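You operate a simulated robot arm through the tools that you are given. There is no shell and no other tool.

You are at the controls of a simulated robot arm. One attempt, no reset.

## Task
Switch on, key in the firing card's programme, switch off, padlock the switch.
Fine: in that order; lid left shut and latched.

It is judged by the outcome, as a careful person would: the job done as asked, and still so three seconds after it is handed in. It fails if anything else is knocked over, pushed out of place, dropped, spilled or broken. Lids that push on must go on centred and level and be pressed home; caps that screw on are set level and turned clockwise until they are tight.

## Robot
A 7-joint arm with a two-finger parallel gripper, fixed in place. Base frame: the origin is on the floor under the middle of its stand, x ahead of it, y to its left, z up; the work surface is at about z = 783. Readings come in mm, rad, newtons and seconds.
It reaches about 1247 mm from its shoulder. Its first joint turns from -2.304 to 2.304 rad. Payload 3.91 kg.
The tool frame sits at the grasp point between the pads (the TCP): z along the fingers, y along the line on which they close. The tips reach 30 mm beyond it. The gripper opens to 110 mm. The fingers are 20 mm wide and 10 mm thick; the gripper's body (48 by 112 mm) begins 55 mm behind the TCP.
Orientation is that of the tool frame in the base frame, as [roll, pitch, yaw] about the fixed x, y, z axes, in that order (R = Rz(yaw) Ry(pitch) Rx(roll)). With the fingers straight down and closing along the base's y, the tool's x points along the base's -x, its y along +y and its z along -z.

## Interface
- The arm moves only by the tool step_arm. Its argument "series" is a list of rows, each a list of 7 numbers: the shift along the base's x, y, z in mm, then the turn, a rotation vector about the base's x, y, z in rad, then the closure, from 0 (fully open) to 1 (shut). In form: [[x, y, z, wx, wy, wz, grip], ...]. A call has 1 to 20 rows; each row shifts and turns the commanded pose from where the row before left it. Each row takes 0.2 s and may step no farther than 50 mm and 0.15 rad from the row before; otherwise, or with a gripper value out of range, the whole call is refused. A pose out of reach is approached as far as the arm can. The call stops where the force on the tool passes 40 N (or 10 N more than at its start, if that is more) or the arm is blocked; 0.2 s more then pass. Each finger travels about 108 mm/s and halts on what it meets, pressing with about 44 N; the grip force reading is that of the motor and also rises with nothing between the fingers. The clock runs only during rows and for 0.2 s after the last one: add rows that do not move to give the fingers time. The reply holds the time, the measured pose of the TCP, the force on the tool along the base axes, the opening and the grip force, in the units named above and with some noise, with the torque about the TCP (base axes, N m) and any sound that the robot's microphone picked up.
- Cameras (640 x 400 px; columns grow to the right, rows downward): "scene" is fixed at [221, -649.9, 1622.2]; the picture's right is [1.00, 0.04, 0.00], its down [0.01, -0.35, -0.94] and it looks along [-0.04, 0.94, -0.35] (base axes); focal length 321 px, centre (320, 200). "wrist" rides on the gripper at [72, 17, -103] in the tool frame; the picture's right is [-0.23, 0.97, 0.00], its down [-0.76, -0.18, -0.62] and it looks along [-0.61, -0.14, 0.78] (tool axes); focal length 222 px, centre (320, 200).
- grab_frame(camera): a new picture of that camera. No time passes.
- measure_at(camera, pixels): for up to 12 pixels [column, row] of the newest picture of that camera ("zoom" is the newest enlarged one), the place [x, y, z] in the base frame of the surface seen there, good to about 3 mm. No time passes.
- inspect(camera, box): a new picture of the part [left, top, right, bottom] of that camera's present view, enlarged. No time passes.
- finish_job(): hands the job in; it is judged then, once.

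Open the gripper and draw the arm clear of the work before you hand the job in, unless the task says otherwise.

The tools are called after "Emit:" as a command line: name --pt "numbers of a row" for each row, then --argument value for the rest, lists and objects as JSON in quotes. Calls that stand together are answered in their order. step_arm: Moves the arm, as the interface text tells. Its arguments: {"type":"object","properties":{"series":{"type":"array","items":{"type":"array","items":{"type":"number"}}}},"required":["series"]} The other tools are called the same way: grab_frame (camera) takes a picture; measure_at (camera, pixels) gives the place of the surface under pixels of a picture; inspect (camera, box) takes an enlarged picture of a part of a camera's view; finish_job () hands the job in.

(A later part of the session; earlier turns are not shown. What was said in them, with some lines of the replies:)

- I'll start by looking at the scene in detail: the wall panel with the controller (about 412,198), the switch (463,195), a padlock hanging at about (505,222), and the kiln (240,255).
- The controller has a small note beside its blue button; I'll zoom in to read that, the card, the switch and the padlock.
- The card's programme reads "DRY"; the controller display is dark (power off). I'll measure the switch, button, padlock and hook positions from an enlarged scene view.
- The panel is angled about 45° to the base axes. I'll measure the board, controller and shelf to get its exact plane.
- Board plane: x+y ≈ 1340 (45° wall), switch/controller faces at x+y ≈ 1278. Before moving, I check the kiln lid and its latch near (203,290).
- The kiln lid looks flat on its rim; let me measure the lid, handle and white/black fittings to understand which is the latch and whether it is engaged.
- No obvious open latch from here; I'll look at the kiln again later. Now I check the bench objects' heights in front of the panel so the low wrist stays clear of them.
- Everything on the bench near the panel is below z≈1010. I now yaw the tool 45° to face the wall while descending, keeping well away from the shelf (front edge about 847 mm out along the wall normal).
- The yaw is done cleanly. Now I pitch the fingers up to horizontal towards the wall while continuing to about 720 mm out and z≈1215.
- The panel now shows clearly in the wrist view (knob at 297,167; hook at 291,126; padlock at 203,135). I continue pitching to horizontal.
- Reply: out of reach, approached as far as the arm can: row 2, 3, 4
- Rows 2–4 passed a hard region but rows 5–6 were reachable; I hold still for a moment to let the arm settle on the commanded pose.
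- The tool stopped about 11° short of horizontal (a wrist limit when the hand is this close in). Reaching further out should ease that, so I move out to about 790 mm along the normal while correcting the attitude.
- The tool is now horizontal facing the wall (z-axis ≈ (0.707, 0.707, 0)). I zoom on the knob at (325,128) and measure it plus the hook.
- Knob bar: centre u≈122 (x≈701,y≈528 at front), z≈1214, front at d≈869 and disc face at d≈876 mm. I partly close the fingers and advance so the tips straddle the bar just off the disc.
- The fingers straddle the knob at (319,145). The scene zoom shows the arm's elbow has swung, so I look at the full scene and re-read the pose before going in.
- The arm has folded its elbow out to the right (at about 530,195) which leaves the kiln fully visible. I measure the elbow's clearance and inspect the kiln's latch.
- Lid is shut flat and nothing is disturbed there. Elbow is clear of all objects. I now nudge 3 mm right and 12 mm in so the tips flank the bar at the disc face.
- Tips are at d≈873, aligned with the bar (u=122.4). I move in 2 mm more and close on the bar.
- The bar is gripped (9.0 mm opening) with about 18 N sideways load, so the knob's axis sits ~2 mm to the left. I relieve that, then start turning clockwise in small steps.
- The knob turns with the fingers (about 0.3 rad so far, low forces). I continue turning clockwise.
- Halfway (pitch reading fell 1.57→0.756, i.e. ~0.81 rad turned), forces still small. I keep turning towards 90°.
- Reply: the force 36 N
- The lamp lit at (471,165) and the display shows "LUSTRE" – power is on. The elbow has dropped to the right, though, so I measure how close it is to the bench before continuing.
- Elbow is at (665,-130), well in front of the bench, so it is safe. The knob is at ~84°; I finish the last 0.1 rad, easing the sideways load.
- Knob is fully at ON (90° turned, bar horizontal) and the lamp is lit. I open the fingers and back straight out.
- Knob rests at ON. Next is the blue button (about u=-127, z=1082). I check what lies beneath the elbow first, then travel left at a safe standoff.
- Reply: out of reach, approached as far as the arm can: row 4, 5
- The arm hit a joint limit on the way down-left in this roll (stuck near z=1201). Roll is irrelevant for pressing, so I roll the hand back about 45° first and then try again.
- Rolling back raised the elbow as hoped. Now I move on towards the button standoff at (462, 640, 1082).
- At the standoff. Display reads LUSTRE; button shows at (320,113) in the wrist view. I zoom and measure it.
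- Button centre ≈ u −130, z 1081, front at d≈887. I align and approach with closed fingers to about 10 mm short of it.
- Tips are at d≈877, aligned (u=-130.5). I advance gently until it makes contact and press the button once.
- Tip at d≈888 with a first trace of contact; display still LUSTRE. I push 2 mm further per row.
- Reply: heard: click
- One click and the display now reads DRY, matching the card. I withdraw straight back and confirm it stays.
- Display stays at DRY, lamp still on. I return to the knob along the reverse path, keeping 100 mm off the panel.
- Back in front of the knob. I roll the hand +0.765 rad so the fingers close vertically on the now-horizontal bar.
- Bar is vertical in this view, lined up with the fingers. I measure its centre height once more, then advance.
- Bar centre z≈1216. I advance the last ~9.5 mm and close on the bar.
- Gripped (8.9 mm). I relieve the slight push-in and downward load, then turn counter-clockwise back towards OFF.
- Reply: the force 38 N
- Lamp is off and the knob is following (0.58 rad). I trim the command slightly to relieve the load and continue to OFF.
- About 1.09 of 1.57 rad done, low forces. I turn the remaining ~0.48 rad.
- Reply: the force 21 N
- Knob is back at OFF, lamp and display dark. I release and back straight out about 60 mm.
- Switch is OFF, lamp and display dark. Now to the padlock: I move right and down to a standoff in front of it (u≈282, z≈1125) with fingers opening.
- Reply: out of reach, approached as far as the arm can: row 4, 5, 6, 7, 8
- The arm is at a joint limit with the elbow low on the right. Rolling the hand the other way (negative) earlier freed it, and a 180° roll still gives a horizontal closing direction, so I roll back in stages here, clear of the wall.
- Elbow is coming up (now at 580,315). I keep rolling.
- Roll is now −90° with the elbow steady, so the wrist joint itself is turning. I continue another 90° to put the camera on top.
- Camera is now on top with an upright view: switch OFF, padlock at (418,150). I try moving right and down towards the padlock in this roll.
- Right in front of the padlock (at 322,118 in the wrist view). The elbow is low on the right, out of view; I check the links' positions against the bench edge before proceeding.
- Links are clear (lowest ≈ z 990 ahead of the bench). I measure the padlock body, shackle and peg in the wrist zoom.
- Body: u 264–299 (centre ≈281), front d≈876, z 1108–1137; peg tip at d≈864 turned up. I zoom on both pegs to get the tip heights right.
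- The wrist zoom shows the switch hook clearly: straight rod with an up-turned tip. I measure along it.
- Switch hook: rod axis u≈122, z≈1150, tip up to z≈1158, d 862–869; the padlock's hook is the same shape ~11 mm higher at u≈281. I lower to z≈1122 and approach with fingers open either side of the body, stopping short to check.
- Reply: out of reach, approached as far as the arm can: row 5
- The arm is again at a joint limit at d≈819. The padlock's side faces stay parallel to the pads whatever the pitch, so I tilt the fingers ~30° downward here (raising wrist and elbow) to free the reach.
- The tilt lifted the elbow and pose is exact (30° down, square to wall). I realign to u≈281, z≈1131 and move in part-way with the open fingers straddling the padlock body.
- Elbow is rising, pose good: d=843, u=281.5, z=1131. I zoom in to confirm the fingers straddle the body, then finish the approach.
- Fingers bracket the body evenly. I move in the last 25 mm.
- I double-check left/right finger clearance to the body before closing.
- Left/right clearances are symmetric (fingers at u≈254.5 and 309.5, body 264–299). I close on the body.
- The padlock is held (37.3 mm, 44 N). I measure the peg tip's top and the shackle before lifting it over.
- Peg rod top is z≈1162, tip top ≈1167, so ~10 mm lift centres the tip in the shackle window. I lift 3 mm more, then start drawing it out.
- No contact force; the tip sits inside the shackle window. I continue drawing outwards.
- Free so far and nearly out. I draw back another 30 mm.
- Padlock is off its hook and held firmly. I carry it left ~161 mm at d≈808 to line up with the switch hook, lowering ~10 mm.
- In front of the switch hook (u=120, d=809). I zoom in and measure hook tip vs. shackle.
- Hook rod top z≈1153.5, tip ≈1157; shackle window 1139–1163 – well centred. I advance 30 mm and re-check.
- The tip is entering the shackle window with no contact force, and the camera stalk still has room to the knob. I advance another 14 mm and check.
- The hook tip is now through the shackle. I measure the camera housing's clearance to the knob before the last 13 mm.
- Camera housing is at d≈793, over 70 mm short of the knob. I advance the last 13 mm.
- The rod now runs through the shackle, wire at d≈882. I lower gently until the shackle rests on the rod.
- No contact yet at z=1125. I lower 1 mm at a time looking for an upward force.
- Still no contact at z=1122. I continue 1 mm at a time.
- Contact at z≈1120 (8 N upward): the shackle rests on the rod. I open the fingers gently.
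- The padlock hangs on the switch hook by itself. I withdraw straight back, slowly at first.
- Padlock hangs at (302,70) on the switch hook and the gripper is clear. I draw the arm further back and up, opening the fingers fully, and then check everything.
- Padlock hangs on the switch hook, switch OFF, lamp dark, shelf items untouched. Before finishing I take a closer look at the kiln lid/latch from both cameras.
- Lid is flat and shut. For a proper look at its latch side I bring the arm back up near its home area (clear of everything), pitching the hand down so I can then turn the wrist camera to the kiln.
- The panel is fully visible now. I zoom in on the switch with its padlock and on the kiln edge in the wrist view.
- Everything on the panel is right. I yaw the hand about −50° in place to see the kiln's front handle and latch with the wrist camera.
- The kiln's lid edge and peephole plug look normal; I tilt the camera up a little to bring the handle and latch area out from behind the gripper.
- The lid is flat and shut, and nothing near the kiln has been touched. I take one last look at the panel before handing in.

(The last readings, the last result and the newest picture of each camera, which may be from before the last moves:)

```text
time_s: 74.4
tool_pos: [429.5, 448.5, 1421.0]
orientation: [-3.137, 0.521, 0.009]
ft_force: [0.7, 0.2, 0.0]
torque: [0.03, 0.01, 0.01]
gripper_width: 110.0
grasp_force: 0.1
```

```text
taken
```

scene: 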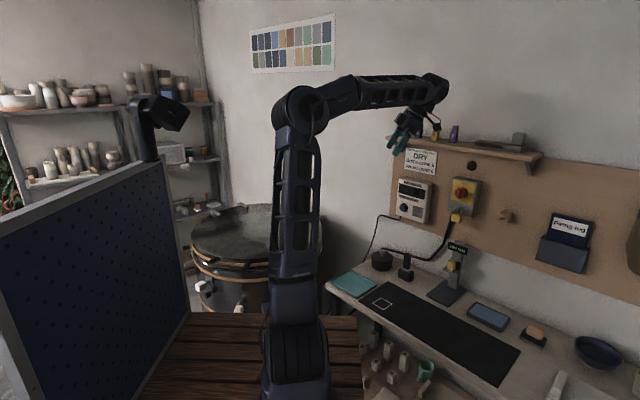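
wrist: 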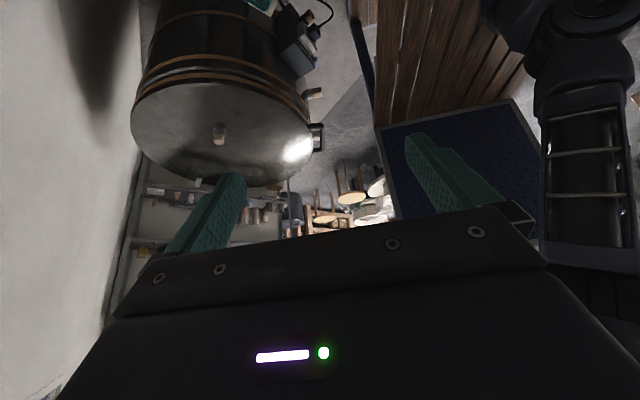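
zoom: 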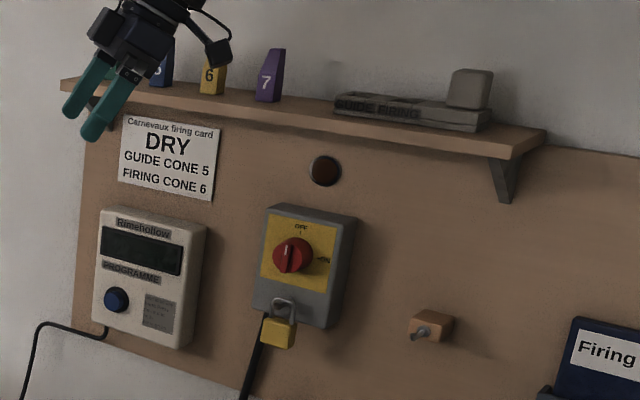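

The switch is OFF with the padlock hanging on its hook. The lamp and display are dark, the shelf and bench items are in place, the kiln lid is shut, and the arm is clear with the gripper open. I hand the job in.

Emit:
finish_job

```text
The job is handed in.
```

The job is handed in. I did the four steps in the order you asked:

1. **Switch on:** I turned the switch to ON. The lamp lit and the display showed LUSTRE.
2. **Key in the programme:** One press of the button changed the display to DRY, which matches the firing card. It still read DRY just before I switched off.
3. **Switch off:** I turned the switch back to OFF, and the lamp and display went dark.
4. **Padlock the switch:** I moved the padlock from its wall hook to the hook on the switch. It was still hanging there when I checked just before handing in.

I didn't touch the kiln, and its lid is flat and shut. I couldn't make out a latch in either camera's view, so I can't confirm it is latched, only that I left it as I found it.

I saw nothing knocked or moved. The arm is clear of the work and the gripper is open.
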